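You operate a simulated robot arm through the tools that you are given. There is no shell and no other tool. Be economical: measure what you need, move in short steps, check, and stop when the job is done.

The job below is to be done with a simulated two-armed robot. You get a single attempt, and the scene is never put back.

JOB
Shut down the tall case, then brush the dust off its top.
Fine: level low and pulse off before the power goes off; the brush goes back to its spot. Set down upright: dust brush. What is to be rubbed or washed off counts as gone when no trace of it is left.

Only the result counts: the job must be done as asked and must still hold three seconds after the hand-in. Knocking over, shifting, dropping, spilling or breaking anything else fails it.

ROBOT AND FRAMES
Two 7-joint arms with two-finger parallel grippers on one trunk, on a base that drives. Base frame: it is fixed to the floor where the robot stands at the start and does not move with it; the origin is under the middle of the robot, x ahead of it, y to its left, z up; the surface under the hand at the start is at about z = 740. Units: mm, rad, N and s.
The left shoulder is at the start at [20, 113, 1472], the right one opposite. With the tool pointing down near the work surface each hand reaches from about 100 to 360 mm from the robot's upright axis, wherever it stands, measured 20 degrees to its own side. Places, roughly: dust on the tall case [600, 300, 1400]; fall slider [600, 100, 1100]; filter knob [600, 300, 1100]; fine knob [600, 200, 1200]; level knob [600, 0, 1300]; peak knob [600, 200, 1100]; pitch knob [600, 300, 1300]; pulse button [600, 0, 1100]; range switch [600, 300, 1100]; rate knob [600, 0, 1100]; rise slider [600, 100, 1100]; shape switch [600, 300, 1200]; switch of the tall case [600, 300, 1300]. Payload 1.57 kg a hand.
The TCP of each hand is the grasp point between the finger pads, 30 mm short of the fingertips. In the tool frame z runs along the fingers and y along their closing line. Largest opening 80 mm; finger width 17, thickness 12; the body of the gripper, 40 by 82 mm, starts 80 mm behind the TCP.
Orientation is that of the tool frame in the base frame, as a unit quaternion [x, y, z, w]. With the fingers straight down and closing along the base's y, the tool's x points along the base's -x, its y along +y and its z along -z.

CONTROLS
- The arms move only by the tool play_rows. It takes "left_plan", "right_plan" or both (then of equal length, played together; a hand with none holds still); each is a list of rows, each a list of 7 numbers: the opening in per cent of the stroke, from 0 (shut) to 100 (fully open), then the shift along the base's x, y, z in m, then the turn, a rotation vector about the base's x, y, z in rad. In form: [[claw, dx, dy, dz, wx, wy, wz], ...]. A call has 1 to 12 rows; each row shifts and turns the commanded pose from where the row before left it. A row lasts 0.2 s, in which the tool goes at most 50 mm and 0.15 rad; a call with a longer step from one row to the next is refused whole, and so is a gripper value outside its range. A pose out of reach is approached as far as the arm can. The call stops where the force on the tool passes 40 N (or 10 N more than at its start, if that is more) or the arm is blocked; 0.2 s more then pass. Each finger travels about 45 mm/s and halts on what it meets, pressing with about 39 N; the grip force reading is that of the motor and also rises with nothing between the fingers. The clock runs only during rows and for 0.2 s after the last one: add rows that do not move to give the fingers time. It gives the time, the measured TCP pose, the force on the tool (base axes), the opening and the grip force at its end, in the units of the frame above (readings bear some noise), with the torque about the TCP (base axes, N m) and any sound that the robot's microphone picked up.
- Cameras (640 x 400 px; columns grow to the right, rows downward): "scene" is now at [104, 13.9, 1622.2]; the picture's right is [0.15, -0.99, 0.00], its down [-0.33, -0.05, -0.94] and it looks along [0.93, 0.14, -0.33] (base axes); focal length 239 px, centre (320, 200). "left" rides on the left gripper at [72, 7, -122] in its tool frame; the picture's right is [-0.09, 1.00, 0.00], its down [-0.84, -0.08, -0.54] and it looks along [-0.54, -0.05, 0.84] (tool axes); focal length 238 px, centre (320, 200). "right" rides on the right gripper at [72, -7, -122] in its tool frame; the picture's right is [0.09, 1.00, 0.00], its down [-0.84, 0.08, -0.54] and it looks along [-0.54, 0.05, 0.84] (tool axes); focal length 238 px, centre (320, 200).
- camera(camera): a new picture of that camera. No time passes.
- lift_body(by): slides the trunk up (or, below 0, down) by that many mm; the arms and the scene camera ride with it, the base frame stays. It gives what a move gives, with no picture.
- steer(legs): drives the robot by 1 to 6 legs, each [ahead, left, turn to the left] in mm, mm and rad, along the robot's own axes; the way and the turn of a leg run together, so that a leg with both is an arc; at most 1500 mm and 3.142 rad a leg. The arms and the cameras ride along, it lands a little off, and it stops where it bumps. It gives what a move gives.
- pan_tilt(pan, tilt): turns the head with the scene camera to pan (to the left, within 1.396 rad either way) and tilt (down, from -0.506 to 1.204), counted from straight ahead of the robot. It gives what a move gives.
- measure_at(camera, pixels): for up to 12 pixels [column, row] of the newest picture of that camera ("zoom" is the newest enlarged one), the place [x, y, z] in the base frame of the surface seen there, good to about 3 mm. No time passes.
- close_up(camera, box): a new picture of the part [left, top, right, bottom] of that camera's present view, enlarged. No time passes.
- job_done(): hands the job in; it is judged then, once.

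Keep the steps short. Do not move on a guess: measure, check each grasp and each placing, and mend mistakes. In all there are 80 turns and 62 pictures (those below and enlarged ones count). Leave the grippers open and the arms clear of the work at the hand-in unless told otherwise, and finish with a single line.

The tools are called after ">>>" by a JSON object that holds its "api" and its "payload". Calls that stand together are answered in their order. play_rows: Moves the arms, as the interface text tells. Its arguments: {"type":"object","properties":{"left_plan":{"type":"array","items":{"type":"array","items":{"type":"number"}}},"right_plan":{"type":"array","items":{"type":"array","items":{"type":"number"}}}},"required":[]} The other tools are called the same way: lift_body (by) slides the trunk up or down; steer (legs) drives the base; pan_tilt (pan, tilt) turns the head that bears the scene camera; camera (camera) takes a picture; measure_at (camera, pixels) gives the place of the surface under pixels of a picture; close_up (camera, box) takes an enlarged picture of a part of a camera's view; job_done () hands the job in.

At the start:

```text
time: 0.0
left_tool_pos: [315.4, 249.2, 1560.8]
left_tool_rot: [-0.001, 1.0, 0.0, 0.001]
left_contact_force: [-0.3, 1.6, 0.3]
left_moment: [0.02, 0.01, -0.01]
left_width: 80.1
left_grip_force: 0.0
right_tool_pos: [336.6, -42.6, 1559.5]
right_tool_rot: [0.0, 1.0, 0.0, 0.0]
right_contact_force: [-0.6, 0.7, -0.2]
right_moment: [0.01, -0.04, 0.0]
right_width: 80.0
right_grip_force: 0.0
trunk travel left (down, up): [-525.0, 45.0]
robot x, y, heading: [0.4, -2.9, -0.005]
head pan, tilt: [0.15, 0.337]
```

scene: 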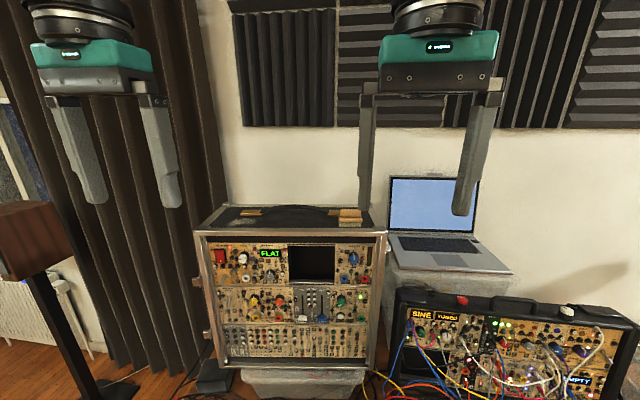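
right: 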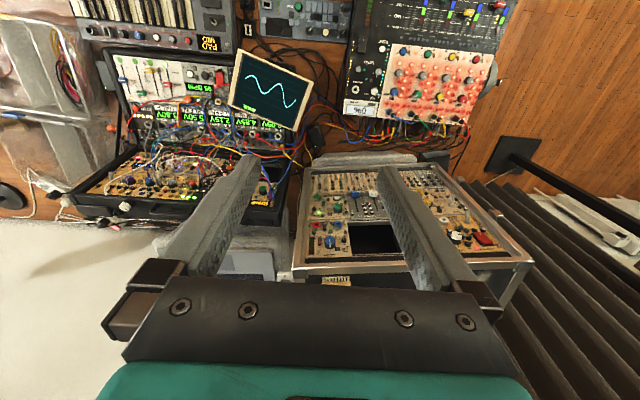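
left: 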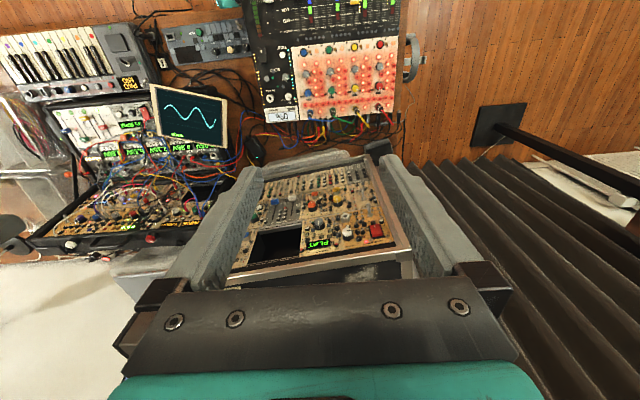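

I see the tall case at about (290, 290). I'll enlarge it to read its controls and top.

>>> {"api": "close_up", "payload": {"camera": "scene", "box": [190, 195, 390, 320]}}

>>> {"api": "close_up", "payload": {"camera": "scene", "box": [190, 275, 390, 400]}}

```text
3.20 times, centred on (290, 258) of scene
```

zoom: 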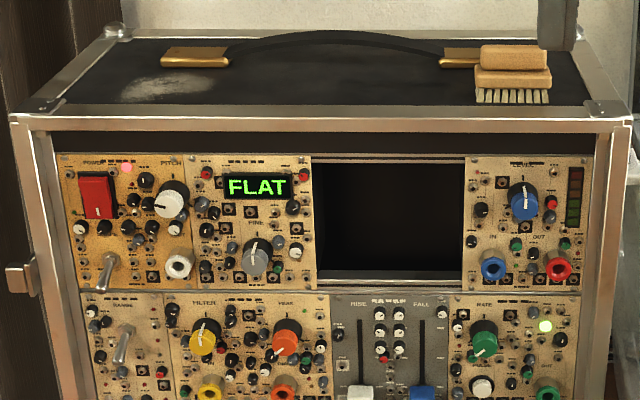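

```text
3.20 times, centred on (290, 338) of scene
```

zoom: 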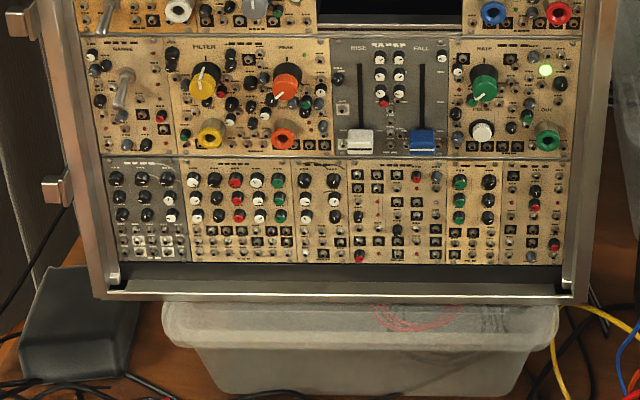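

Next I zoom in on the brush, level knob and pulse button on the right, to measure them accurately.

>>> {"api": "close_up", "payload": {"camera": "scene", "box": [310, 200, 390, 250]}}

>>> {"api": "measure_at", "payload": {"camera": "zoom", "pixels": [[210, 120], [380, 120], [290, 120], [250, 60], [370, 60], [300, 60], [220, 190], [380, 190], [450, 180], [100, 190], [300, 260], [300, 225]]}}

>>> {"api": "close_up", "payload": {"camera": "scene", "box": [320, 240, 400, 290]}}

>>> {"api": "close_up", "payload": {"camera": "scene", "box": [320, 280, 400, 330]}}

```text
8.00 times, centred on (350, 225) of scene
```

zoom: 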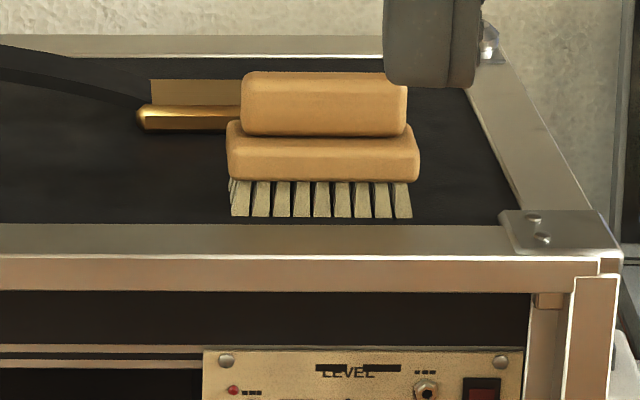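

```text
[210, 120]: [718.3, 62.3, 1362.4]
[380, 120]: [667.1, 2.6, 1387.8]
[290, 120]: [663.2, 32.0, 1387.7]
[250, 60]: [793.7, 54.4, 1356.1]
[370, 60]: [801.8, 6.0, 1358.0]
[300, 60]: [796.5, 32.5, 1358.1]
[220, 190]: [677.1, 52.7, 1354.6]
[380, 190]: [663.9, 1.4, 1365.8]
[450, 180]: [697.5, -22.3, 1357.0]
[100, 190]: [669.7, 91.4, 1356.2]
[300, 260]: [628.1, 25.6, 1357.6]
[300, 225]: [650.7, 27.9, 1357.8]
```

```text
8.00 times, centred on (360, 265) of scene
```

zoom: 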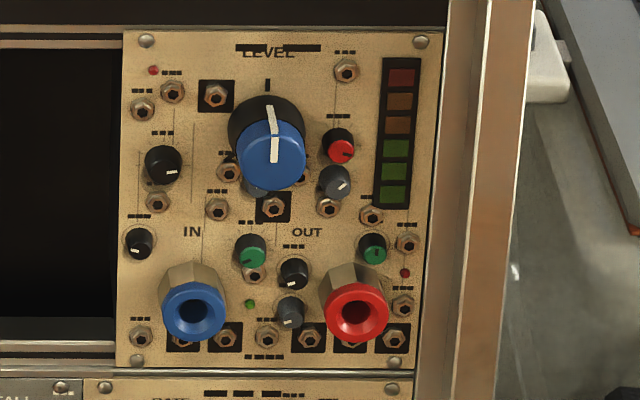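

```text
8.00 times, centred on (360, 305) of scene
```

zoom: 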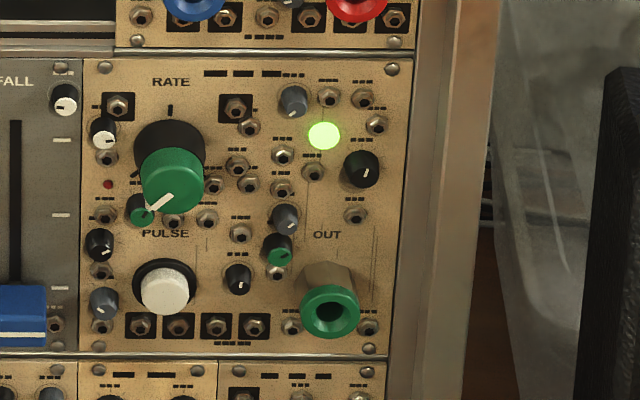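

Zoom (newest) shows the rate module. I'll measure its button and knob, then the level knob and dust area.

>>> {"api": "measure_at", "payload": {"camera": "zoom", "pixels": [[165, 290], [165, 320], [165, 260], [172, 180], [172, 130], [240, 335], [90, 70], [390, 70], [90, 345], [325, 135], [20, 310], [335, 310]]}}

>>> {"api": "close_up", "payload": {"camera": "scene", "box": [325, 240, 389, 280]}}

>>> {"api": "measure_at", "payload": {"camera": "zoom", "pixels": [[280, 190], [240, 190], [318, 190], [280, 165], [280, 220], [275, 130], [240, 390], [395, 390], [65, 30], [465, 30], [370, 185], [370, 230]]}}

>>> {"api": "close_up", "payload": {"camera": "scene", "box": [190, 195, 286, 255]}}

>>> {"api": "measure_at", "payload": {"camera": "zoom", "pixels": [[150, 190], [335, 100], [210, 140], [130, 215], [310, 190], [320, 130], [210, 303], [210, 335], [190, 320], [230, 320], [210, 362], [60, 240]]}}

```text
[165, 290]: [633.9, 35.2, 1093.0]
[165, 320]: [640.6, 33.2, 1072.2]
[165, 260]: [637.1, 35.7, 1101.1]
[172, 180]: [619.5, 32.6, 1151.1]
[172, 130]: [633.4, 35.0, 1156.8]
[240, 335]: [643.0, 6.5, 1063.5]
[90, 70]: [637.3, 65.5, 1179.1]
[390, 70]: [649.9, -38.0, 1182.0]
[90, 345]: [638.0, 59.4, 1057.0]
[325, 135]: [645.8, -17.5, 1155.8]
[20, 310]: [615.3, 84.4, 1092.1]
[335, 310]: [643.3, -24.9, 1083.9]
```

```text
10.00 times, centred on (357, 260) of scene
```

zoom: 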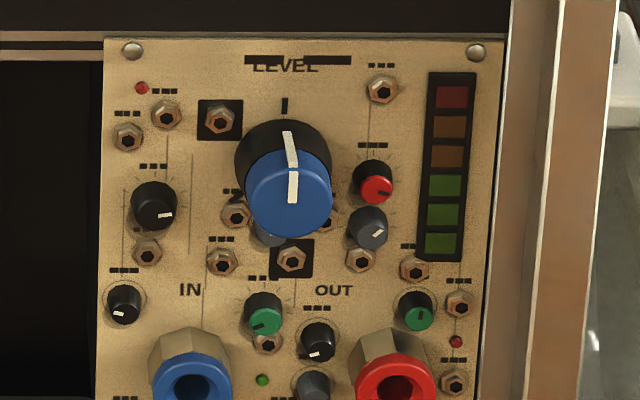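

```text
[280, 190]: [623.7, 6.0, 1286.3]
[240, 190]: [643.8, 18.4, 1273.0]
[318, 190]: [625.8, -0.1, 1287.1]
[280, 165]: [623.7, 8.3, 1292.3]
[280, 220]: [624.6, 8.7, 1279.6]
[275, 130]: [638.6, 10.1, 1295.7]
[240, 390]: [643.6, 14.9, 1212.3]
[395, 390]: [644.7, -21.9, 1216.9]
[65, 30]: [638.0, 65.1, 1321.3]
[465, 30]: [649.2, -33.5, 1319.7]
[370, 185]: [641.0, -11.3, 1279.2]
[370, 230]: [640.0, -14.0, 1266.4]
```

```text
6.67 times, centred on (238, 225) of scene
```

zoom: 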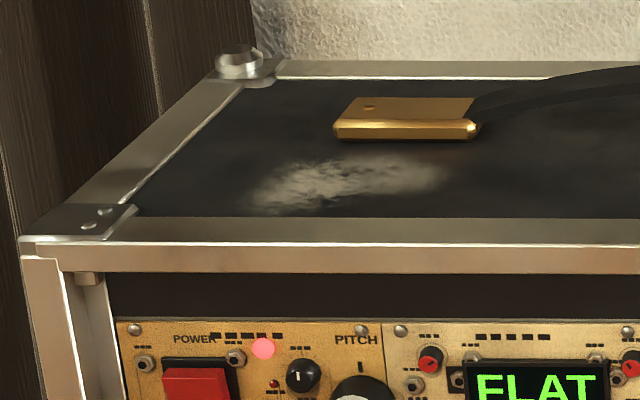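

```text
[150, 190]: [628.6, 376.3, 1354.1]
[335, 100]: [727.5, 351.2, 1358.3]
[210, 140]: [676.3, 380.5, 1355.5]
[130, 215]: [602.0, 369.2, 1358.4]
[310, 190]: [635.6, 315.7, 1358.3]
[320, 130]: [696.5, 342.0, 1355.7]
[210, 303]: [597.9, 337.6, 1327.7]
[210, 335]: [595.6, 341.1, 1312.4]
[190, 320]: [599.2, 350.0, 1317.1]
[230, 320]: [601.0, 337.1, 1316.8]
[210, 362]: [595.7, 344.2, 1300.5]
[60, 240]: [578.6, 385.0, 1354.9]
```

The case stands vertical, yawed about 0.119 rad; the level knob axis is near (624, 5.5, 1285), 20 mm proud. I swing the right hand level, pointing at the panel, stopping about 60 mm short of it.

>>> {"api": "play_rows", "payload": {"right_plan": [[60, 0.018, 0.0034, -0.025, 0, -0.1428, 0], [60, 0.018, 0.0034, -0.025, 0, -0.1428, 0], [60, 0.018, 0.0034, -0.025, 0, -0.1428, 0], [60, 0.018, 0.0034, -0.025, 0, -0.1428, 0], [60, 0.018, 0.0034, -0.025, 0, -0.1428, 0], [60, 0.018, 0.0034, -0.025, 0, -0.1428, 0], [60, 0.018, 0.0034, -0.025, 0, -0.1428, 0], [60, 0.018, 0.0034, -0.025, 0, -0.1428, 0], [60, 0.018, 0.0034, -0.025, 0, -0.1428, 0], [60, 0.018, 0.0034, -0.025, 0, -0.1428, 0], [60, 0.018, 0.0034, -0.025, 0, -0.1428, 0], [60, 0, 0, 0, 0, 0, 0.119]]}}

```text
time: 2.6
left_tool_pos: [313.6, 247.7, 1561.7]
left_tool_rot: [-0.001, 1.0, 0.0, 0.001]
left_contact_force: [-0.3, 0.1, -0.3]
left_moment: [0.0, -0.03, -0.04]
left_width: 80.1
left_grip_force: 0.0
right_tool_pos: [533.7, -5.1, 1283.0]
right_tool_rot: [-0.042, 0.705, 0.043, 0.707]
right_contact_force: [0.0, -1.0, -0.6]
right_moment: [0.01, -0.02, 0.03]
right_width: 48.1
right_grip_force: 0.0
trunk travel left (down, up): [-525.0, 45.0]
robot x, y, heading: [1.3, 3.4, -0.0]
head pan, tilt: [0.15, 0.337]
```

The hand is level and in line. I roll it +1.26 rad about the knob axis, so there is range for a counter-clockwise turn, and narrow the claw. Then I look.

>>> {"api": "play_rows", "payload": {"right_plan": [[45, 0, 0, 0, 0.139, 0.0167, 0], [45, 0, 0, 0, 0.139, 0.0167, 0], [45, 0, 0, 0, 0.139, 0.0167, 0], [45, 0, 0, 0, 0.139, 0.0167, 0], [45, 0, 0, 0, 0.139, 0.0167, 0], [45, 0, 0, 0, 0.139, 0.0167, 0], [45, 0, 0, 0, 0.139, 0.0167, 0], [45, 0, 0, 0, 0.139, 0.0167, 0], [45, 0, 0, 0, 0.139, 0.0167, 0]]}}

>>> {"api": "camera", "payload": {"camera": "right"}}

>>> {"api": "camera", "payload": {"camera": "scene"}}

```text
time: 4.8
left_tool_pos: [314.0, 250.1, 1560.0]
left_tool_rot: [-0.001, 1.0, 0.0, 0.0]
left_contact_force: [-0.2, 0.5, -0.4]
left_moment: [0.02, 0.0, -0.02]
left_width: 80.0
left_grip_force: 0.1
right_tool_pos: [538.5, -30.4, 1277.5]
right_tool_rot: [0.362, 0.606, 0.422, 0.568]
right_contact_force: [-0.5, 0.7, 0.3]
right_moment: [-0.02, -0.01, -0.03]
right_width: 36.1
right_grip_force: 0.0
trunk travel left (down, up): [-525.0, 45.0]
robot x, y, heading: [-0.5, -6.5, -0.001]
head pan, tilt: [0.15, 0.337]
stopped in row 9 (right hand): the arm was blocked; the commanded pose is now the measured one
```

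```text
51 pictures are left
```

right: 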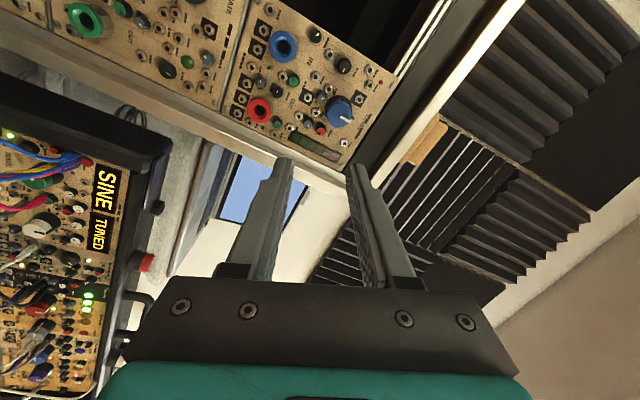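

```text
50 pictures are left
```

scene: 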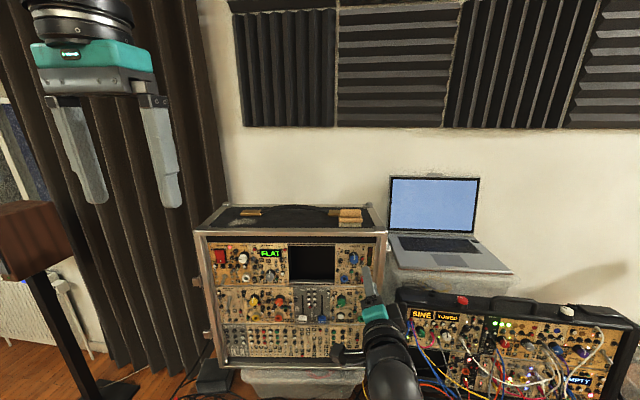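

The roll hit an arm limit at about +1.18 rad. I return to +0.6 rad and recentre on the knob axis.

>>> {"api": "play_rows", "payload": {"right_plan": [[45, -0.001, 0.0064, 0.0019, -0.1435, -0.0172, 0], [45, -0.001, 0.0064, 0.0019, -0.1435, -0.0172, 0], [45, -0.001, 0.0064, 0.0019, -0.1435, -0.0172, 0], [45, -0.001, 0.0064, 0.0019, -0.1435, -0.0172, 0], [45, 0, 0, 0, 0, 0, 0]]}}

>>> {"api": "camera", "payload": {"camera": "right"}}

>>> {"api": "close_up", "payload": {"camera": "scene", "box": [310, 230, 406, 290]}}

```text
time: 6.2
left_tool_pos: [314.0, 249.3, 1559.3]
left_tool_rot: [-0.001, 1.0, 0.0, 0.0]
left_contact_force: [0.5, 0.3, -0.6]
left_moment: [-0.03, 0.01, -0.01]
left_width: 79.6
left_grip_force: 0.0
right_tool_pos: [541.0, -40.3, 1274.0]
right_tool_rot: [0.134, 0.689, 0.197, 0.685]
right_contact_force: [-0.6, 0.3, 0.5]
right_moment: [-0.01, -0.03, 0.01]
right_width: 36.1
right_grip_force: 0.1
trunk travel left (down, up): [-525.0, 45.0]
robot x, y, heading: [2.3, -2.4, -0.002]
head pan, tilt: [0.15, 0.337]
stopped in row 5 (right hand): the arm was blocked; the commanded pose is now the measured one
```

```text
49 pictures are left
```

right: 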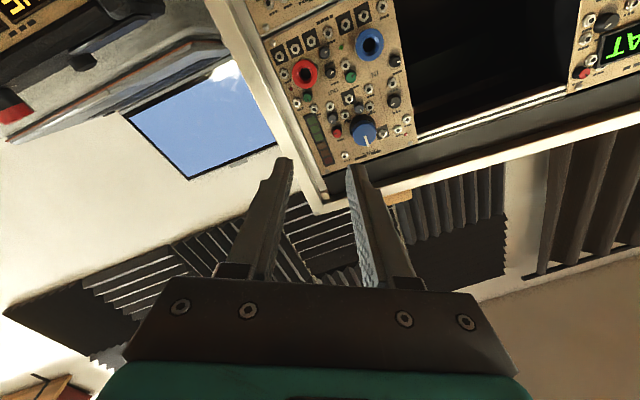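

```text
6.67 times, centred on (358, 260) of scene
```

zoom: 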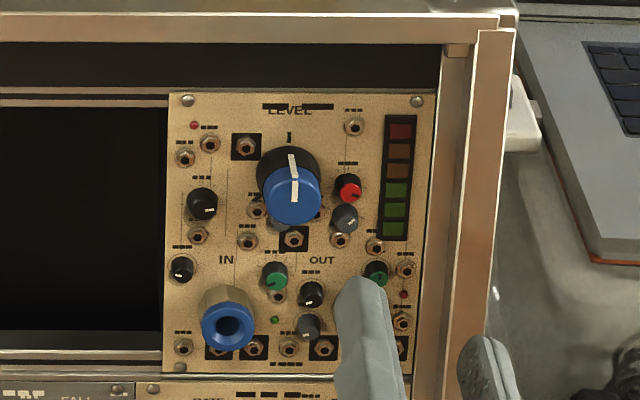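

It is still stuck sideways (y = -40), so the arm dislikes positive roll. I undo the rest of the roll, recentre, and try negative roll.

>>> {"api": "play_rows", "payload": {"right_plan": [[45, -0.002, 0, 0.002, -0.1162, -0.0139, 0], [45, -0.002, 0, 0.002, -0.1162, -0.0139, 0], [45, -0.002, 0.005, 0.002, -0.1162, -0.0139, 0], [45, 0, 0.01, 0.002, -0.1162, -0.0139, 0], [45, 0, 0.01, 0.002, 0, 0, 0], [45, 0, 0.01, 0.001, 0, 0, 0], [45, 0, 0, 0, 0, 0, 0]]}}

```text
time: 8.0
left_tool_pos: [314.0, 250.2, 1560.2]
left_tool_rot: [-0.001, 1.0, 0.001, 0.0]
left_contact_force: [0.5, -0.2, 0.1]
left_moment: [0.02, 0.01, 0.01]
left_width: 79.7
left_grip_force: 0.0
right_tool_pos: [537.2, -29.1, 1266.2]
right_tool_rot: [-0.064, 0.699, -0.001, 0.712]
right_contact_force: [-0.5, -0.5, 0.3]
right_moment: [0.0, -0.01, 0.01]
right_width: 36.2
right_grip_force: 0.1
trunk travel left (down, up): [-525.0, 45.0]
robot x, y, heading: [-0.3, -2.6, -0.001]
head pan, tilt: [0.15, 0.337]
stopped in row 7 (right hand): the arm was blocked; the commanded pose is now the measured one
```

The arm's elbow is near a limit when reaching inward. I drive the base 110 mm left, so the panel's right side lies ahead of the right shoulder.

>>> {"api": "steer", "payload": {"legs": [[0, 110, 0]]}}

```text
time: 9.2
left_tool_pos: [314.3, 355.7, 1559.7]
left_tool_rot: [0.0, 1.0, 0.0, 0.001]
left_contact_force: [0.1, 0.2, 0.4]
left_moment: [0.03, -0.01, 0.04]
left_width: 80.0
left_grip_force: 0.0
right_tool_pos: [536.6, 77.4, 1266.6]
right_tool_rot: [-0.063, 0.699, -0.003, 0.713]
right_contact_force: [0.6, 0.5, 1.3]
right_moment: [-0.01, 0.0, -0.02]
right_width: 35.8
right_grip_force: 0.0
trunk travel left (down, up): [-525.0, 45.0]
robot x, y, heading: [0.7, 103.4, 0.0]
head pan, tilt: [0.15, 0.337]
```

I return to the pre-knob pose (535, -5, 1285) with level orientation, then try the positive roll again.

>>> {"api": "play_rows", "payload": {"right_plan": [[45, 0, -0.027, 0.006, 0.0303, 0.008, 0.0107], [45, 0, -0.027, 0.006, 0.0303, 0.008, 0.0107], [45, -0.0016, -0.028, 0.0065, 0.0303, 0.008, 0.0107], [45, 0, 0, 0, 0.139, 0.0167, 0], [45, 0, 0, 0, 0.139, 0.0167, 0], [45, 0, 0, 0, 0.139, 0.0167, 0], [45, 0, 0, 0, 0.139, 0.0167, 0], [45, 0, 0, 0, 0.139, 0.0167, 0], [45, 0, 0, 0, 0.139, 0.0167, 0], [45, 0, 0, 0, 0.139, 0.0167, 0], [45, 0, 0, 0, 0.139, 0.0167, 0]]}}

```text
time: 11.6
left_tool_pos: [313.3, 356.2, 1560.8]
left_tool_rot: [-0.001, 1.0, 0.0, 0.001]
left_contact_force: [-0.4, -0.3, -0.4]
left_moment: [0.0, -0.02, -0.03]
left_width: 80.2
left_grip_force: 0.1
right_tool_pos: [535.3, -18.3, 1276.0]
right_tool_rot: [0.326, 0.634, 0.389, 0.583]
right_contact_force: [-0.7, 0.0, 0.4]
right_moment: [-0.03, 0.01, 0.0]
right_width: 36.1
right_grip_force: 0.0
trunk travel left (down, up): [-525.0, 45.0]
robot x, y, heading: [0.5, 104.0, 0.004]
head pan, tilt: [0.15, 0.337]
```

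It lags near the limit. I roll back by 0.42 rad and hold, to see whether the pose settles.

>>> {"api": "play_rows", "payload": {"right_plan": [[45, 0, 0, 0, -0.139, -0.0167, 0], [45, 0, 0, 0, -0.139, -0.0167, 0], [45, 0, 0, 0, -0.139, -0.0167, 0], [45, 0, 0, 0, 0, 0, 0], [45, 0, 0, 0, 0, 0, 0]]}}

```text
time: 12.8
left_tool_pos: [313.5, 356.1, 1560.4]
left_tool_rot: [-0.002, 1.0, 0.001, 0.0]
left_contact_force: [-1.0, -0.7, 0.2]
left_moment: [0.04, -0.03, -0.02]
left_width: 80.2
left_grip_force: 0.0
right_tool_pos: [536.4, -4.0, 1284.9]
right_tool_rot: [0.202, 0.678, 0.281, 0.649]
right_contact_force: [0.0, -0.3, -0.3]
right_moment: [0.0, 0.0, -0.03]
right_width: 36.0
right_grip_force: 0.0
trunk travel left (down, up): [-525.0, 45.0]
robot x, y, heading: [-1.1, 105.8, 0.0]
head pan, tilt: [0.15, 0.337]
```

It settled on target with roll of about 0.7. Now I check the alignment with the knob.

>>> {"api": "camera", "payload": {"camera": "right"}}

>>> {"api": "close_up", "payload": {"camera": "scene", "box": [340, 230, 468, 310]}}

```text
47 pictures are left
```

right: 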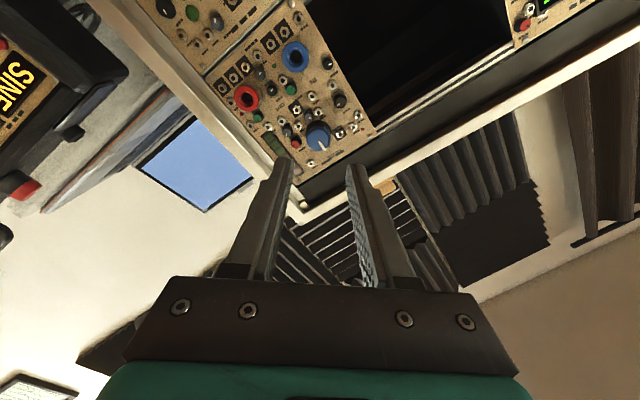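

```text
5.00 times, centred on (404, 270) of scene
```

zoom: 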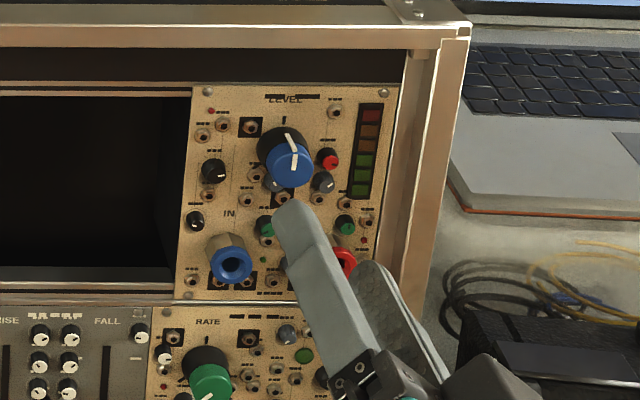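

The knob at (318, 138) in the right view sits between the fingertips. I measure it from here.

>>> {"api": "measure_at", "payload": {"camera": "right", "pixels": [[318, 136], [308, 136], [328, 136], [318, 126], [318, 146], [283, 163], [354, 166]]}}

```text
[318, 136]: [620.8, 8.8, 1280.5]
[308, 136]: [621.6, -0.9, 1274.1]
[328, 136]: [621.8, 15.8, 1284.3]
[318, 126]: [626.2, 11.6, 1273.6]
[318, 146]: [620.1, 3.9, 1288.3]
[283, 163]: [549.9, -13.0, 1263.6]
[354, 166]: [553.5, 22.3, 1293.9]
```

The knob centre is about (622, 7, 1283). I advance 67 mm along the panel normal, then close on the knob.

>>> {"api": "play_rows", "payload": {"right_plan": [[45, 0.025, 0.003, -0.001, 0, 0, 0], [45, 0.02, 0.0025, -0.001, 0, 0, 0], [45, 0.012, 0.0017, 0, 0, 0, 0], [45, 0.01, 0.0013, 0, 0, 0, 0], [0, 0, 0, 0, 0, 0, 0], [0, 0, 0, 0, 0, 0, 0], [0, 0, 0, 0, 0, 0, 0]]}}

>>> {"api": "close_up", "payload": {"camera": "scene", "box": [330, 230, 426, 290]}}

```text
time: 14.4
left_tool_pos: [315.2, 356.0, 1560.6]
left_tool_rot: [-0.001, 1.0, 0.0, -0.001]
left_contact_force: [0.0, 0.0, -0.5]
left_moment: [-0.01, 0.01, -0.02]
left_width: 80.1
left_grip_force: 0.0
right_tool_pos: [603.0, 3.5, 1282.8]
right_tool_rot: [0.202, 0.678, 0.281, 0.648]
right_contact_force: [1.4, -1.4, -1.9]
right_moment: [0.04, 0.01, -0.16]
right_width: 20.8
right_grip_force: 32.0
trunk travel left (down, up): [-525.0, 45.0]
robot x, y, heading: [-0.8, 102.5, 0.001]
head pan, tilt: [0.15, 0.337]
```

```text
6.67 times, centred on (378, 260) of scene
```

zoom: 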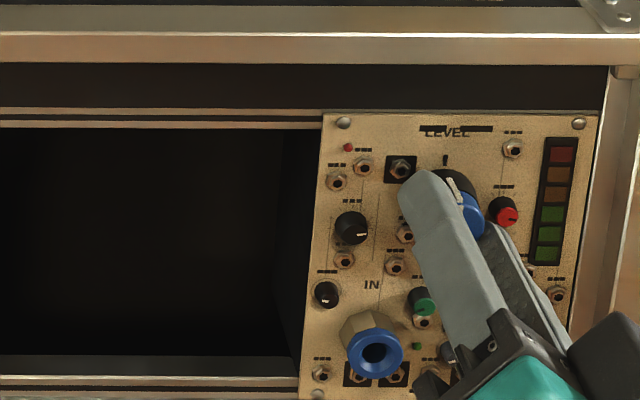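

The knob is gripped, 20.8 mm wide. I turn counter-clockwise by 1.4 rad while watching the torque.

>>> {"api": "play_rows", "payload": {"right_plan": [[0, 0, 0, 0, -0.139, -0.0167, 0], [0, 0, 0, 0, -0.139, -0.0167, 0], [0, 0, 0, 0, -0.139, -0.0167, 0], [0, 0, 0, 0, -0.139, -0.0167, 0], [0, 0, 0, 0, -0.139, -0.0167, 0], [0, 0, 0, 0, -0.139, -0.0167, 0], [0, 0, 0, 0, -0.139, -0.0167, 0], [0, 0, 0, 0, -0.139, -0.0167, 0], [0, 0, 0, 0, -0.139, -0.0167, 0], [0, 0, 0, 0, -0.139, -0.0167, 0]]}}

>>> {"api": "close_up", "payload": {"camera": "scene", "box": [330, 230, 426, 290]}}

```text
time: 16.6
left_tool_pos: [313.6, 355.3, 1560.5]
left_tool_rot: [-0.002, 1.0, 0.0, 0.0]
left_contact_force: [0.1, 1.0, 0.5]
left_moment: [-0.02, -0.01, 0.01]
left_width: 79.9
left_grip_force: 0.0
right_tool_pos: [602.3, 5.1, 1282.8]
right_tool_rot: [-0.282, 0.648, -0.203, 0.678]
right_contact_force: [-5.1, -3.7, -3.4]
right_moment: [0.08, -0.6, 0.55]
right_width: 20.7
right_grip_force: 34.1
trunk travel left (down, up): [-525.0, 45.0]
robot x, y, heading: [3.3, 106.2, 0.005]
head pan, tilt: [0.15, 0.337]
```

```text
6.67 times, centred on (378, 260) of scene
```

zoom: 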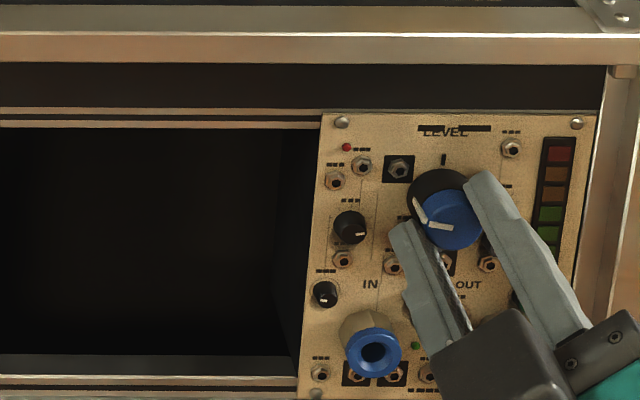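

The pointer has come to about 9 o'clock. I carry on counter-clockwise by up to 1.1 rad and watch for the stop.

>>> {"api": "play_rows", "payload": {"right_plan": [[0, 0, 0, 0, -0.139, -0.0167, 0], [0, 0, 0, 0, -0.139, -0.0167, 0], [0, 0, 0, 0, -0.139, -0.0167, 0], [0, 0, 0, 0, -0.139, -0.0167, 0], [0, 0, 0, 0, -0.139, -0.0167, 0], [0, 0, 0, 0, -0.139, -0.0167, 0]]}}

>>> {"api": "close_up", "payload": {"camera": "scene", "box": [330, 230, 426, 290]}}

```text
time: 18.0
left_tool_pos: [314.0, 355.7, 1560.2]
left_tool_rot: [-0.001, 1.0, 0.0, 0.001]
left_contact_force: [0.0, 0.6, -0.8]
left_moment: [0.01, -0.03, -0.02]
left_width: 80.0
left_grip_force: 0.1
right_tool_pos: [602.6, 5.6, 1283.1]
right_tool_rot: [-0.522, 0.477, -0.461, 0.536]
right_contact_force: [-2.2, -0.4, -3.7]
right_moment: [-0.01, 0.15, 0.17]
right_width: 20.8
right_grip_force: 34.1
trunk travel left (down, up): [-525.0, 45.0]
robot x, y, heading: [0.6, 109.1, -0.003]
head pan, tilt: [0.15, 0.337]
```

```text
6.67 times, centred on (378, 260) of scene
```

zoom: 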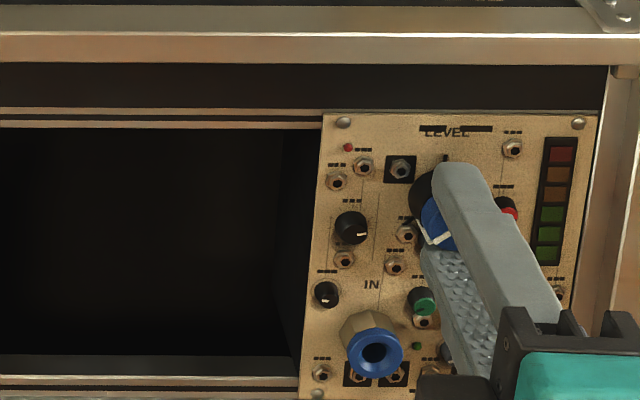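

The pointer is at about 8 o'clock and torque is still low. I go on by another 0.5 rad.

>>> {"api": "play_rows", "payload": {"right_plan": [[0, 0, 0, 0, -0.129, -0.0155, 0], [0, 0, 0, 0, -0.129, -0.0155, 0], [0, 0, 0, 0, -0.129, -0.0155, 0], [0, 0, 0, 0, -0.129, -0.0155, 0]]}}

>>> {"api": "close_up", "payload": {"camera": "scene", "box": [330, 230, 426, 290]}}

```text
time: 19.0
left_tool_pos: [314.4, 355.9, 1561.1]
left_tool_rot: [-0.001, 1.0, 0.0, 0.001]
left_contact_force: [0.0, -0.2, 1.1]
left_moment: [0.01, 0.03, 0.02]
left_width: 80.0
left_grip_force: 0.0
right_tool_pos: [602.2, 5.4, 1281.7]
right_tool_rot: [0.627, -0.326, 0.584, -0.399]
right_contact_force: [-2.9, -1.6, -5.2]
right_moment: [0.05, 0.25, 0.18]
right_width: 20.5
right_grip_force: 34.2
trunk travel left (down, up): [-525.0, 45.0]
robot x, y, heading: [-1.3, 103.2, 0.003]
head pan, tilt: [0.15, 0.337]
```

```text
6.67 times, centred on (378, 260) of scene
```

zoom: 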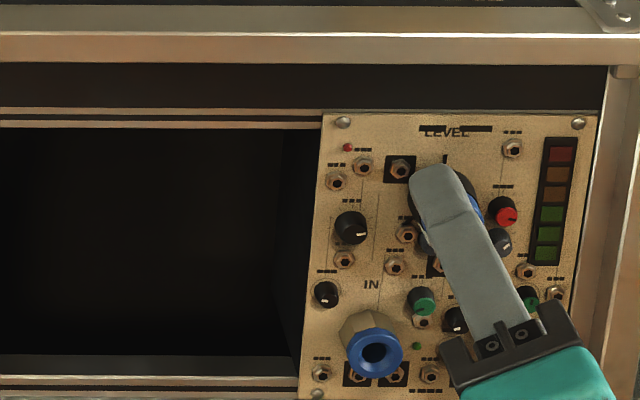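

In total 2.75 rad has been turned. I release, back out along the normal, and look at the pointer.

>>> {"api": "play_rows", "payload": {"right_plan": [[45, 0, 0, 0, 0, 0, 0], [45, 0, 0, 0, 0, 0, 0], [45, -0.01, -0.0012, 0, 0, 0, 0], [45, -0.03, -0.0036, 0, 0, 0, 0], [45, -0.035, -0.0042, 0, 0, 0, 0], [45, 0, 0, -0.04, 0, 0, 0], [45, 0, 0, -0.04, 0, 0, 0]]}}

>>> {"api": "close_up", "payload": {"camera": "scene", "box": [330, 235, 410, 285]}}

```text
time: 20.6
left_tool_pos: [313.5, 357.5, 1559.9]
left_tool_rot: [-0.001, 1.0, 0.0, 0.0]
left_contact_force: [0.1, -0.4, 1.2]
left_moment: [-0.01, -0.04, 0.0]
left_width: 79.9
left_grip_force: 0.0
right_tool_pos: [525.7, -4.5, 1202.7]
right_tool_rot: [0.626, -0.328, 0.583, -0.4]
right_contact_force: [-0.5, 0.0, 0.2]
right_moment: [0.0, 0.02, 0.03]
right_width: 35.9
right_grip_force: 0.0
trunk travel left (down, up): [-525.0, 45.0]
robot x, y, heading: [-0.6, 105.6, 0.002]
head pan, tilt: [0.15, 0.337]
```

```text
8.00 times, centred on (370, 260) of scene
```

zoom: 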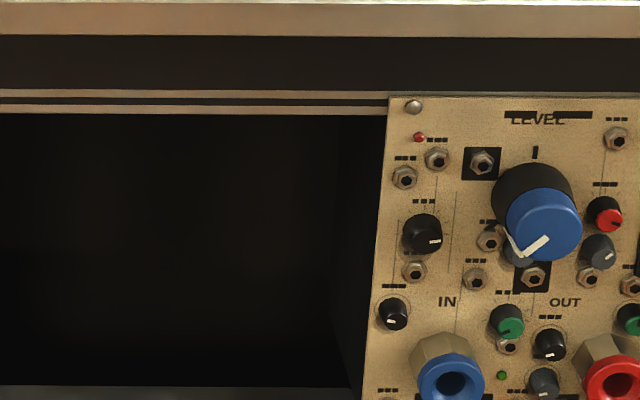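

The pointer now aims lower-left. I zoom in further to judge the angle against the tick marks.

>>> {"api": "close_up", "payload": {"camera": "scene", "box": [381, 250, 413, 270]}}

>>> {"api": "camera", "payload": {"camera": "right"}}

```text
16.00 times, centred on (397, 260) of scene
```

zoom: 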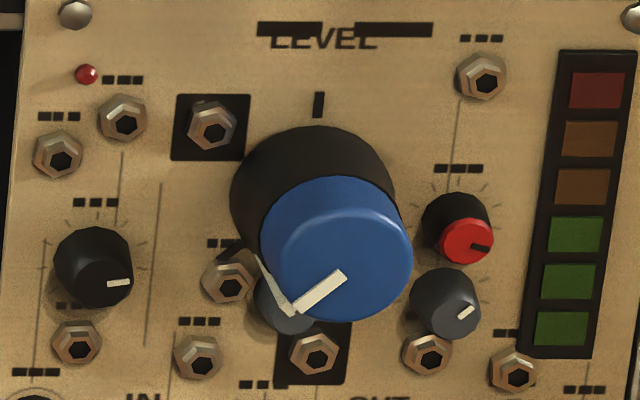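

```text
39 pictures are left
```

right: 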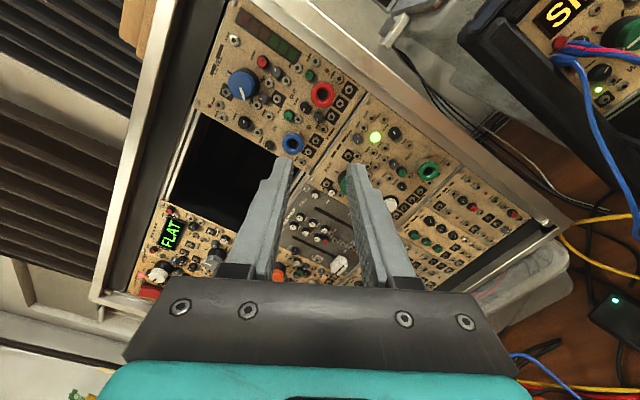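

The pointer is at about -127°, and the last 0.5 rad slipped at the stop, so level is low. Next I close the claw, unroll part-way, and line up about 40 mm in front of the white pulse button at (634, 35, 1091).

>>> {"api": "play_rows", "payload": {"right_plan": [[0, 0, 0, -0.0112, 0.139, 0.0167, 0], [0, 0.0, 0.002, -0.0112, 0.139, 0.0167, 0], [0, 0.0, 0.004, -0.0112, 0.139, 0.0167, 0], [0, 0.004, 0.004, -0.0112, 0.139, 0.0167, 0], [0, 0.005, 0.004, -0.0112, 0.139, 0.0167, 0], [0, 0.005, 0.004, -0.0112, 0.139, 0.0167, 0], [0, 0.005, 0.004, -0.0112, 0.139, 0.0167, 0], [0, 0.005, 0.004, -0.0112, 0.139, 0.0167, 0], [0, 0.007, 0.004, -0.0112, 0.139, 0.0167, 0], [0, 0.008, 0.001, -0.0112, 0.139, 0.0167, 0], [0, 0, 0, 0, 0, 0, 0], [0, 0, 0, 0, 0, 0, 0]]}}

>>> {"api": "close_up", "payload": {"camera": "scene", "box": [330, 260, 426, 320]}}

>>> {"api": "camera", "payload": {"camera": "right"}}

```text
time: 23.4
left_tool_pos: [312.3, 354.9, 1560.7]
left_tool_rot: [-0.001, 1.0, 0.0, 0.0]
left_contact_force: [-0.8, 0.6, 0.5]
left_moment: [0.02, -0.01, -0.01]
left_width: 80.0
left_grip_force: 0.1
right_tool_pos: [568.2, -1.9, 1084.4]
right_tool_rot: [-0.283, 0.65, -0.211, 0.673]
right_contact_force: [0.4, 0.0, -0.1]
right_moment: [0.02, 0.0, -0.01]
right_width: 0.0
right_grip_force: 21.9
trunk travel left (down, up): [-525.0, 45.0]
robot x, y, heading: [-0.4, 108.1, 0.005]
head pan, tilt: [0.15, 0.337]
stopped in row 12 (right hand): the arm was blocked; the commanded pose is now the measured one
```

```text
6.67 times, centred on (378, 290) of scene
```

zoom: 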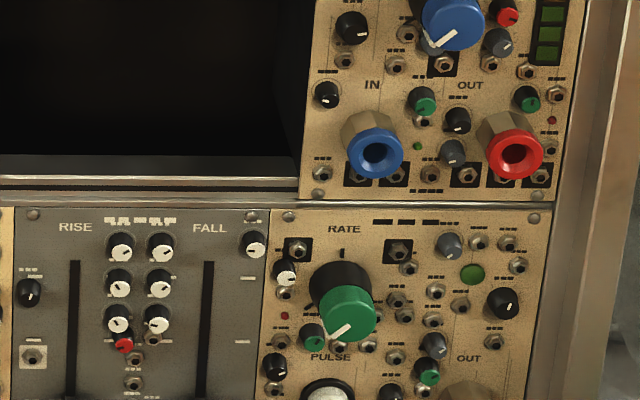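

```text
37 pictures are left
```

right: 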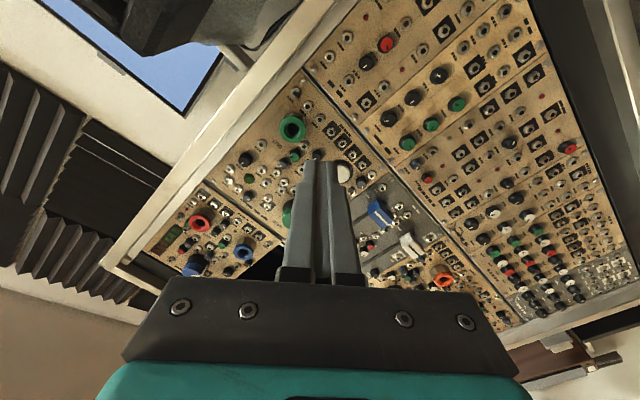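

Blocked again while reaching low and inward (y = -2 instead of 27). I'll back off and raise the hand, then lower the trunk 180 mm and shift the base a little left so the arm is comfortable.

>>> {"api": "play_rows", "payload": {"right_plan": [[0, -0.03, 0, 0.02, 0, 0, 0], [0, -0.03, 0, 0.04, 0, 0, 0], [0, 0, 0, 0.045, 0.139, 0.0167, 0], [0, 0, 0, 0.045, 0.139, 0.0167, 0], [0, 0, 0, 0.03, 0.139, 0.0167, 0], [0, 0, 0, 0, 0.1, 0.012, 0]]}}

>>> {"api": "lift_body", "payload": {"by": -180}}

>>> {"api": "steer", "payload": {"legs": [[0, 40, 0]]}}

```text
time: 24.8
left_tool_pos: [314.7, 356.2, 1560.4]
left_tool_rot: [0.0, 1.0, 0.0, 0.001]
left_contact_force: [0.2, 0.0, 0.2]
left_moment: [0.0, 0.0, 0.0]
left_width: 79.8
left_grip_force: 0.0
right_tool_pos: [505.6, -1.2, 1266.6]
right_tool_rot: [-0.107, 0.703, -0.028, 0.702]
right_contact_force: [-0.2, -0.6, 0.1]
right_moment: [-0.01, 0.0, 0.01]
right_width: 0.0
right_grip_force: 21.1
trunk travel left (down, up): [-525.0, 45.0]
robot x, y, heading: [0.2, 105.2, 0.001]
head pan, tilt: [0.15, 0.337]
```

```text
time: 26.8
left_tool_pos: [314.6, 355.3, 1379.6]
left_tool_rot: [0.0, 1.0, 0.0, 0.001]
left_contact_force: [-0.2, 0.7, 0.3]
left_moment: [0.0, -0.02, 0.0]
left_width: 80.2
left_grip_force: 0.1
right_tool_pos: [505.5, -0.7, 1085.5]
right_tool_rot: [-0.107, 0.703, -0.028, 0.702]
right_contact_force: [-0.3, -0.2, 0.6]
right_moment: [0.0, 0.04, 0.02]
right_width: 0.0
right_grip_force: 21.2
trunk travel left (down, up): [-345.0, 225.0]
robot x, y, heading: [1.3, 105.9, 0.0]
head pan, tilt: [0.15, 0.337]
```

```text
time: 27.7
left_tool_pos: [314.6, 396.9, 1380.1]
left_tool_rot: [0.0, 1.0, -0.001, 0.0]
left_contact_force: [-0.1, 1.1, -0.7]
left_moment: [-0.06, -0.03, 0.02]
left_width: 80.0
left_grip_force: 0.1
right_tool_pos: [506.2, 39.7, 1086.2]
right_tool_rot: [-0.107, 0.703, -0.029, 0.702]
right_contact_force: [0.2, 0.1, 1.3]
right_moment: [0.03, 0.01, -0.02]
right_width: 0.0
right_grip_force: 21.0
trunk travel left (down, up): [-345.0, 225.0]
robot x, y, heading: [0.2, 146.7, 0.002]
head pan, tilt: [0.15, 0.337]
```

Now I re-measure the button from the lowered viewpoint.

>>> {"api": "camera", "payload": {"camera": "scene"}}

```text
36 pictures are left
```

scene: 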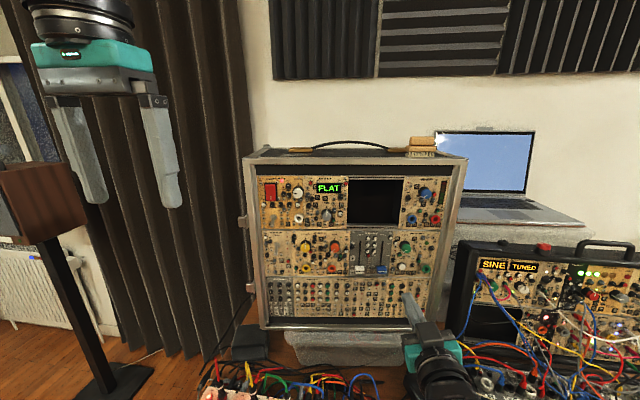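

>>> {"api": "close_up", "payload": {"camera": "scene", "box": [380, 230, 444, 270]}}

>>> {"api": "close_up", "payload": {"camera": "scene", "box": [380, 245, 444, 285]}}

```text
10.00 times, centred on (412, 250) of scene
```

zoom: 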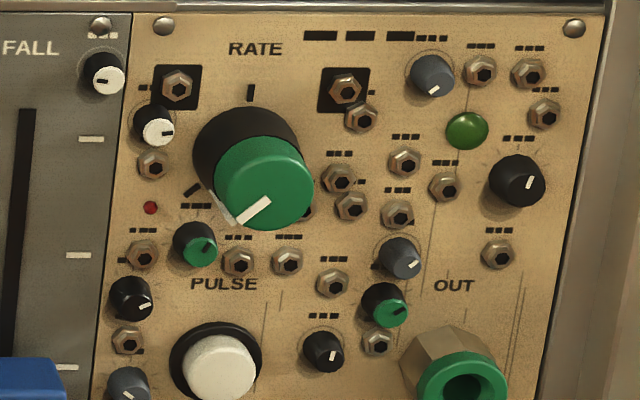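

```text
10.00 times, centred on (412, 265) of scene
```

zoom: 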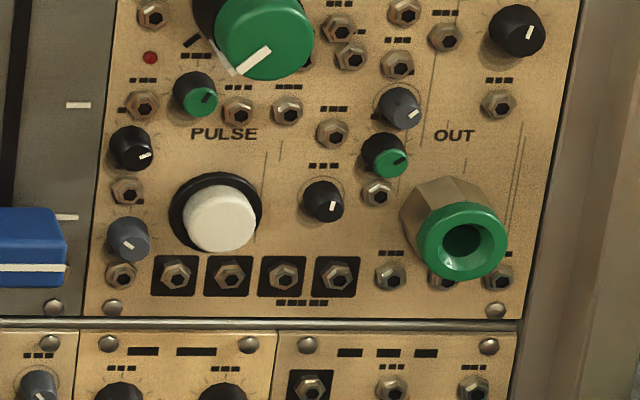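

>>> {"api": "measure_at", "payload": {"camera": "zoom", "pixels": [[220, 218], [200, 218], [240, 218], [220, 200], [220, 235], [180, 200], [300, 230]]}}

```text
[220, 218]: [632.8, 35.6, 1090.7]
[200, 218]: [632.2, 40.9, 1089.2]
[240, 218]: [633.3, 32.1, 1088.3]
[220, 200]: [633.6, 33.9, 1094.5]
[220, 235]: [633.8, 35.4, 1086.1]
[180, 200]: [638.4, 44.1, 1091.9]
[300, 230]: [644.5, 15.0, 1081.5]
```

The button centre is (633, 36, 1090). I line up, advance to just before contact, then push in small steps and come back out.

>>> {"api": "play_rows", "payload": {"right_plan": [[0, 0.02, -0.006, 0.002, 0.09, 0.01, 0], [0, 0.02, -0.006, 0.002, 0.09, 0.01, 0], [0, 0.0185, -0.0002, 0, 0, 0, 0], [0, 0.018, 0.0022, 0, 0, 0, 0], [0, 0.016, 0.0019, 0, 0, 0, 0], [0, 0, 0, 0, 0, 0, 0]]}}

>>> {"api": "close_up", "payload": {"camera": "scene", "box": [380, 235, 444, 275]}}

```text
time: 29.1
left_tool_pos: [313.2, 396.0, 1380.1]
left_tool_rot: [-0.001, 1.0, 0.001, 0.001]
left_contact_force: [0.0, -0.6, -0.3]
left_moment: [-0.01, -0.02, -0.01]
left_width: 80.0
left_grip_force: 0.1
right_tool_pos: [596.1, 29.5, 1089.6]
right_tool_rot: [-0.043, 0.71, 0.036, 0.702]
right_contact_force: [-0.6, -1.0, 0.0]
right_moment: [0.01, 0.02, 0.03]
right_width: 0.0
right_grip_force: 21.1
trunk travel left (down, up): [-345.0, 225.0]
robot x, y, heading: [0.1, 144.4, -0.0]
head pan, tilt: [0.15, 0.337]
```

```text
10.00 times, centred on (412, 255) of scene
```

zoom: 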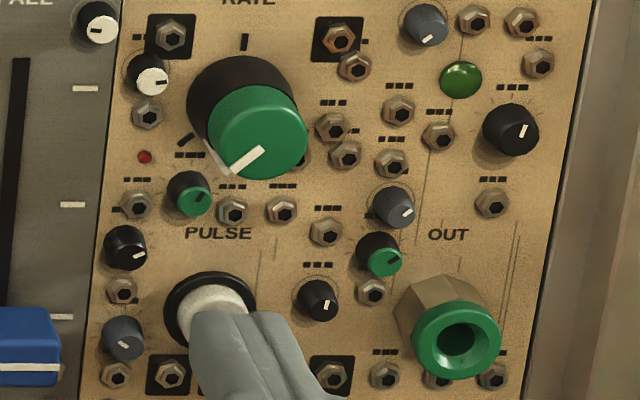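

>>> {"api": "play_rows", "payload": {"right_plan": [[0, 0.006, 0.002, 0.001, 0, 0, 0], [0, 0.003, 0.0003, 0, 0, 0, 0], [0, 0.003, 0.0003, 0, 0, 0, 0], [0, 0.002, 0.0002, 0, 0, 0, 0], [0, 0.002, 0.0002, 0, 0, 0, 0]]}}

```text
time: 30.4
left_tool_pos: [309.5, 395.2, 1383.0]
left_tool_rot: [0.0, 1.0, 0.0, 0.002]
left_contact_force: [0.0, -0.1, 0.3]
left_moment: [-0.01, -0.03, 0.01]
left_width: 79.9
left_grip_force: 0.0
right_tool_pos: [609.1, 32.2, 1089.6]
right_tool_rot: [-0.042, 0.71, 0.036, 0.702]
right_contact_force: [-25.7, -3.3, 2.1]
right_moment: [0.0, -0.1, 0.1]
right_width: 0.0
right_grip_force: 21.7
trunk travel left (down, up): [-345.0, 225.0]
robot x, y, heading: [-6.2, 147.4, -0.003]
head pan, tilt: [0.15, 0.337]
heard: click
stopped in row 5 (right hand): the force on the tool passed its limit at 42 N (the readings are from after the stop); the commanded pose is now the measured one
```

It clicked. I back away and look at the LED several times over time.

>>> {"api": "play_rows", "payload": {"right_plan": [[0, -0.012, -0.0014, 0, 0, 0, 0], [0, -0.03, -0.004, 0, 0, 0, 0], [0, -0.03, -0.004, 0, 0, 0, 0]]}}

>>> {"api": "close_up", "payload": {"camera": "scene", "box": [380, 235, 444, 275]}}

>>> {"api": "play_rows", "payload": {"right_plan": [[0, 0, 0, 0, 0, 0, 0], [0, 0, 0, 0, 0, 0, 0]]}}

>>> {"api": "close_up", "payload": {"camera": "scene", "box": [380, 235, 444, 275]}}

>>> {"api": "play_rows", "payload": {"right_plan": [[0, 0, 0, 0, 0, 0, 0]]}}

>>> {"api": "close_up", "payload": {"camera": "scene", "box": [380, 170, 460, 220]}}

```text
time: 31.2
left_tool_pos: [312.8, 394.7, 1381.0]
left_tool_rot: [0.0, 1.0, 0.0, 0.001]
left_contact_force: [-0.2, 0.2, -0.6]
left_moment: [-0.01, -0.05, -0.03]
left_width: 80.0
left_grip_force: 0.0
right_tool_pos: [543.3, 18.9, 1087.6]
right_tool_rot: [-0.044, 0.712, 0.037, 0.7]
right_contact_force: [0.1, -0.9, -0.5]
right_moment: [-0.01, -0.02, 0.02]
right_width: 0.0
right_grip_force: 21.1
trunk travel left (down, up): [-345.0, 225.0]
robot x, y, heading: [-0.8, 146.1, 0.0]
head pan, tilt: [0.15, 0.337]
```

```text
10.00 times, centred on (412, 255) of scene
```

zoom: 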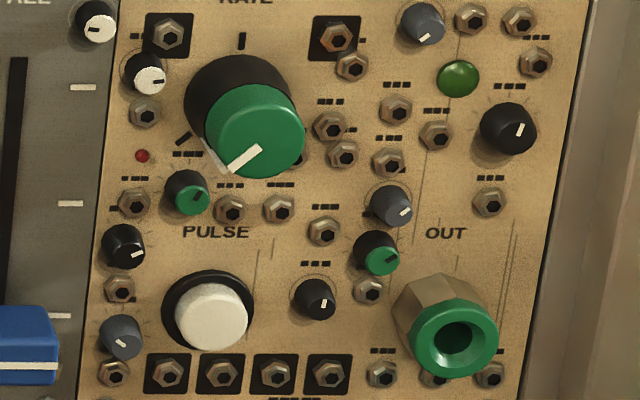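

```text
time: 31.8
left_tool_pos: [313.9, 394.8, 1380.6]
left_tool_rot: [0.0, 1.0, 0.0, 0.0]
left_contact_force: [-0.3, -0.4, 0.1]
left_moment: [0.01, -0.01, 0.03]
left_width: 80.0
left_grip_force: 0.0
right_tool_pos: [544.0, 18.5, 1088.0]
right_tool_rot: [-0.042, 0.712, 0.036, 0.7]
right_contact_force: [0.7, -0.6, 0.7]
right_moment: [0.03, 0.0, 0.01]
right_width: 0.0
right_grip_force: 20.9
trunk travel left (down, up): [-345.0, 225.0]
robot x, y, heading: [0.0, 146.0, 0.003]
head pan, tilt: [0.15, 0.337]
```

```text
10.00 times, centred on (412, 255) of scene
```

zoom: 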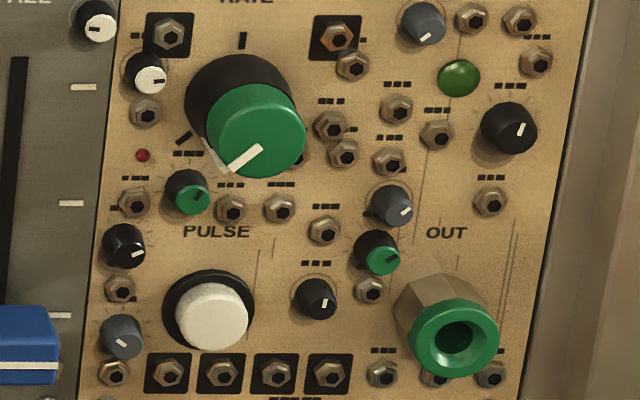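

```text
time: 32.2
left_tool_pos: [314.6, 394.7, 1380.9]
left_tool_rot: [0.0, 1.0, 0.0, 0.0]
left_contact_force: [0.1, 0.1, 0.0]
left_moment: [0.03, 0.0, -0.02]
left_width: 79.8
left_grip_force: 0.2
right_tool_pos: [542.9, 19.6, 1088.7]
right_tool_rot: [-0.043, 0.712, 0.036, 0.7]
right_contact_force: [-0.3, -0.1, 0.3]
right_moment: [0.0, 0.01, 0.02]
right_width: 0.0
right_grip_force: 20.8
trunk travel left (down, up): [-345.0, 225.0]
robot x, y, heading: [-1.3, 143.8, -0.004]
head pan, tilt: [0.15, 0.337]
```

```text
8.00 times, centred on (420, 195) of scene
```

zoom: 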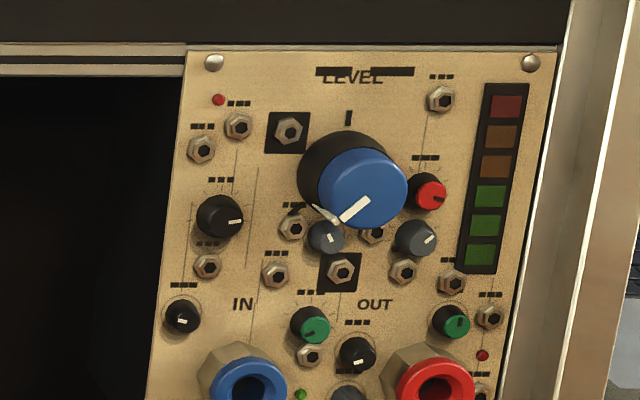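

The LED stays off and the level pointer sits on its low tick. Next I raise the trunk back and look at the power rocker.

>>> {"api": "lift_body", "payload": {"by": 180}}

>>> {"api": "camera", "payload": {"camera": "scene"}}

```text
time: 34.2
left_tool_pos: [314.1, 395.3, 1560.5]
left_tool_rot: [0.0, 1.0, 0.0, 0.0]
left_contact_force: [0.6, 0.4, 0.5]
left_moment: [0.0, 0.01, 0.0]
left_width: 80.0
left_grip_force: 0.1
right_tool_pos: [543.7, 19.0, 1268.2]
right_tool_rot: [-0.043, 0.712, 0.036, 0.7]
right_contact_force: [0.1, 1.7, -0.5]
right_moment: [0.02, 0.03, -0.02]
right_width: 0.3
right_grip_force: 21.6
trunk travel left (down, up): [-525.0, 45.0]
robot x, y, heading: [-0.2, 148.4, -0.002]
head pan, tilt: [0.15, 0.337]
```

```text
29 pictures are left
```

scene: 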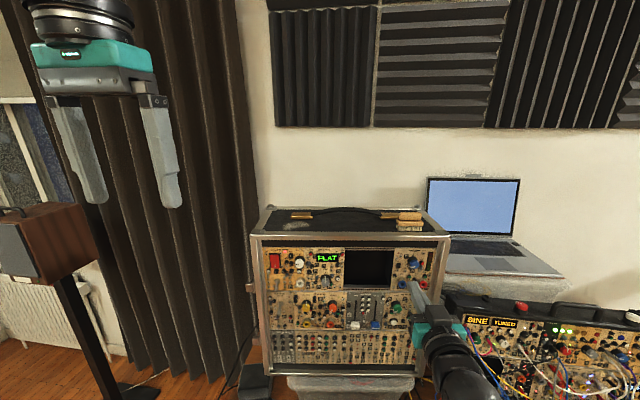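

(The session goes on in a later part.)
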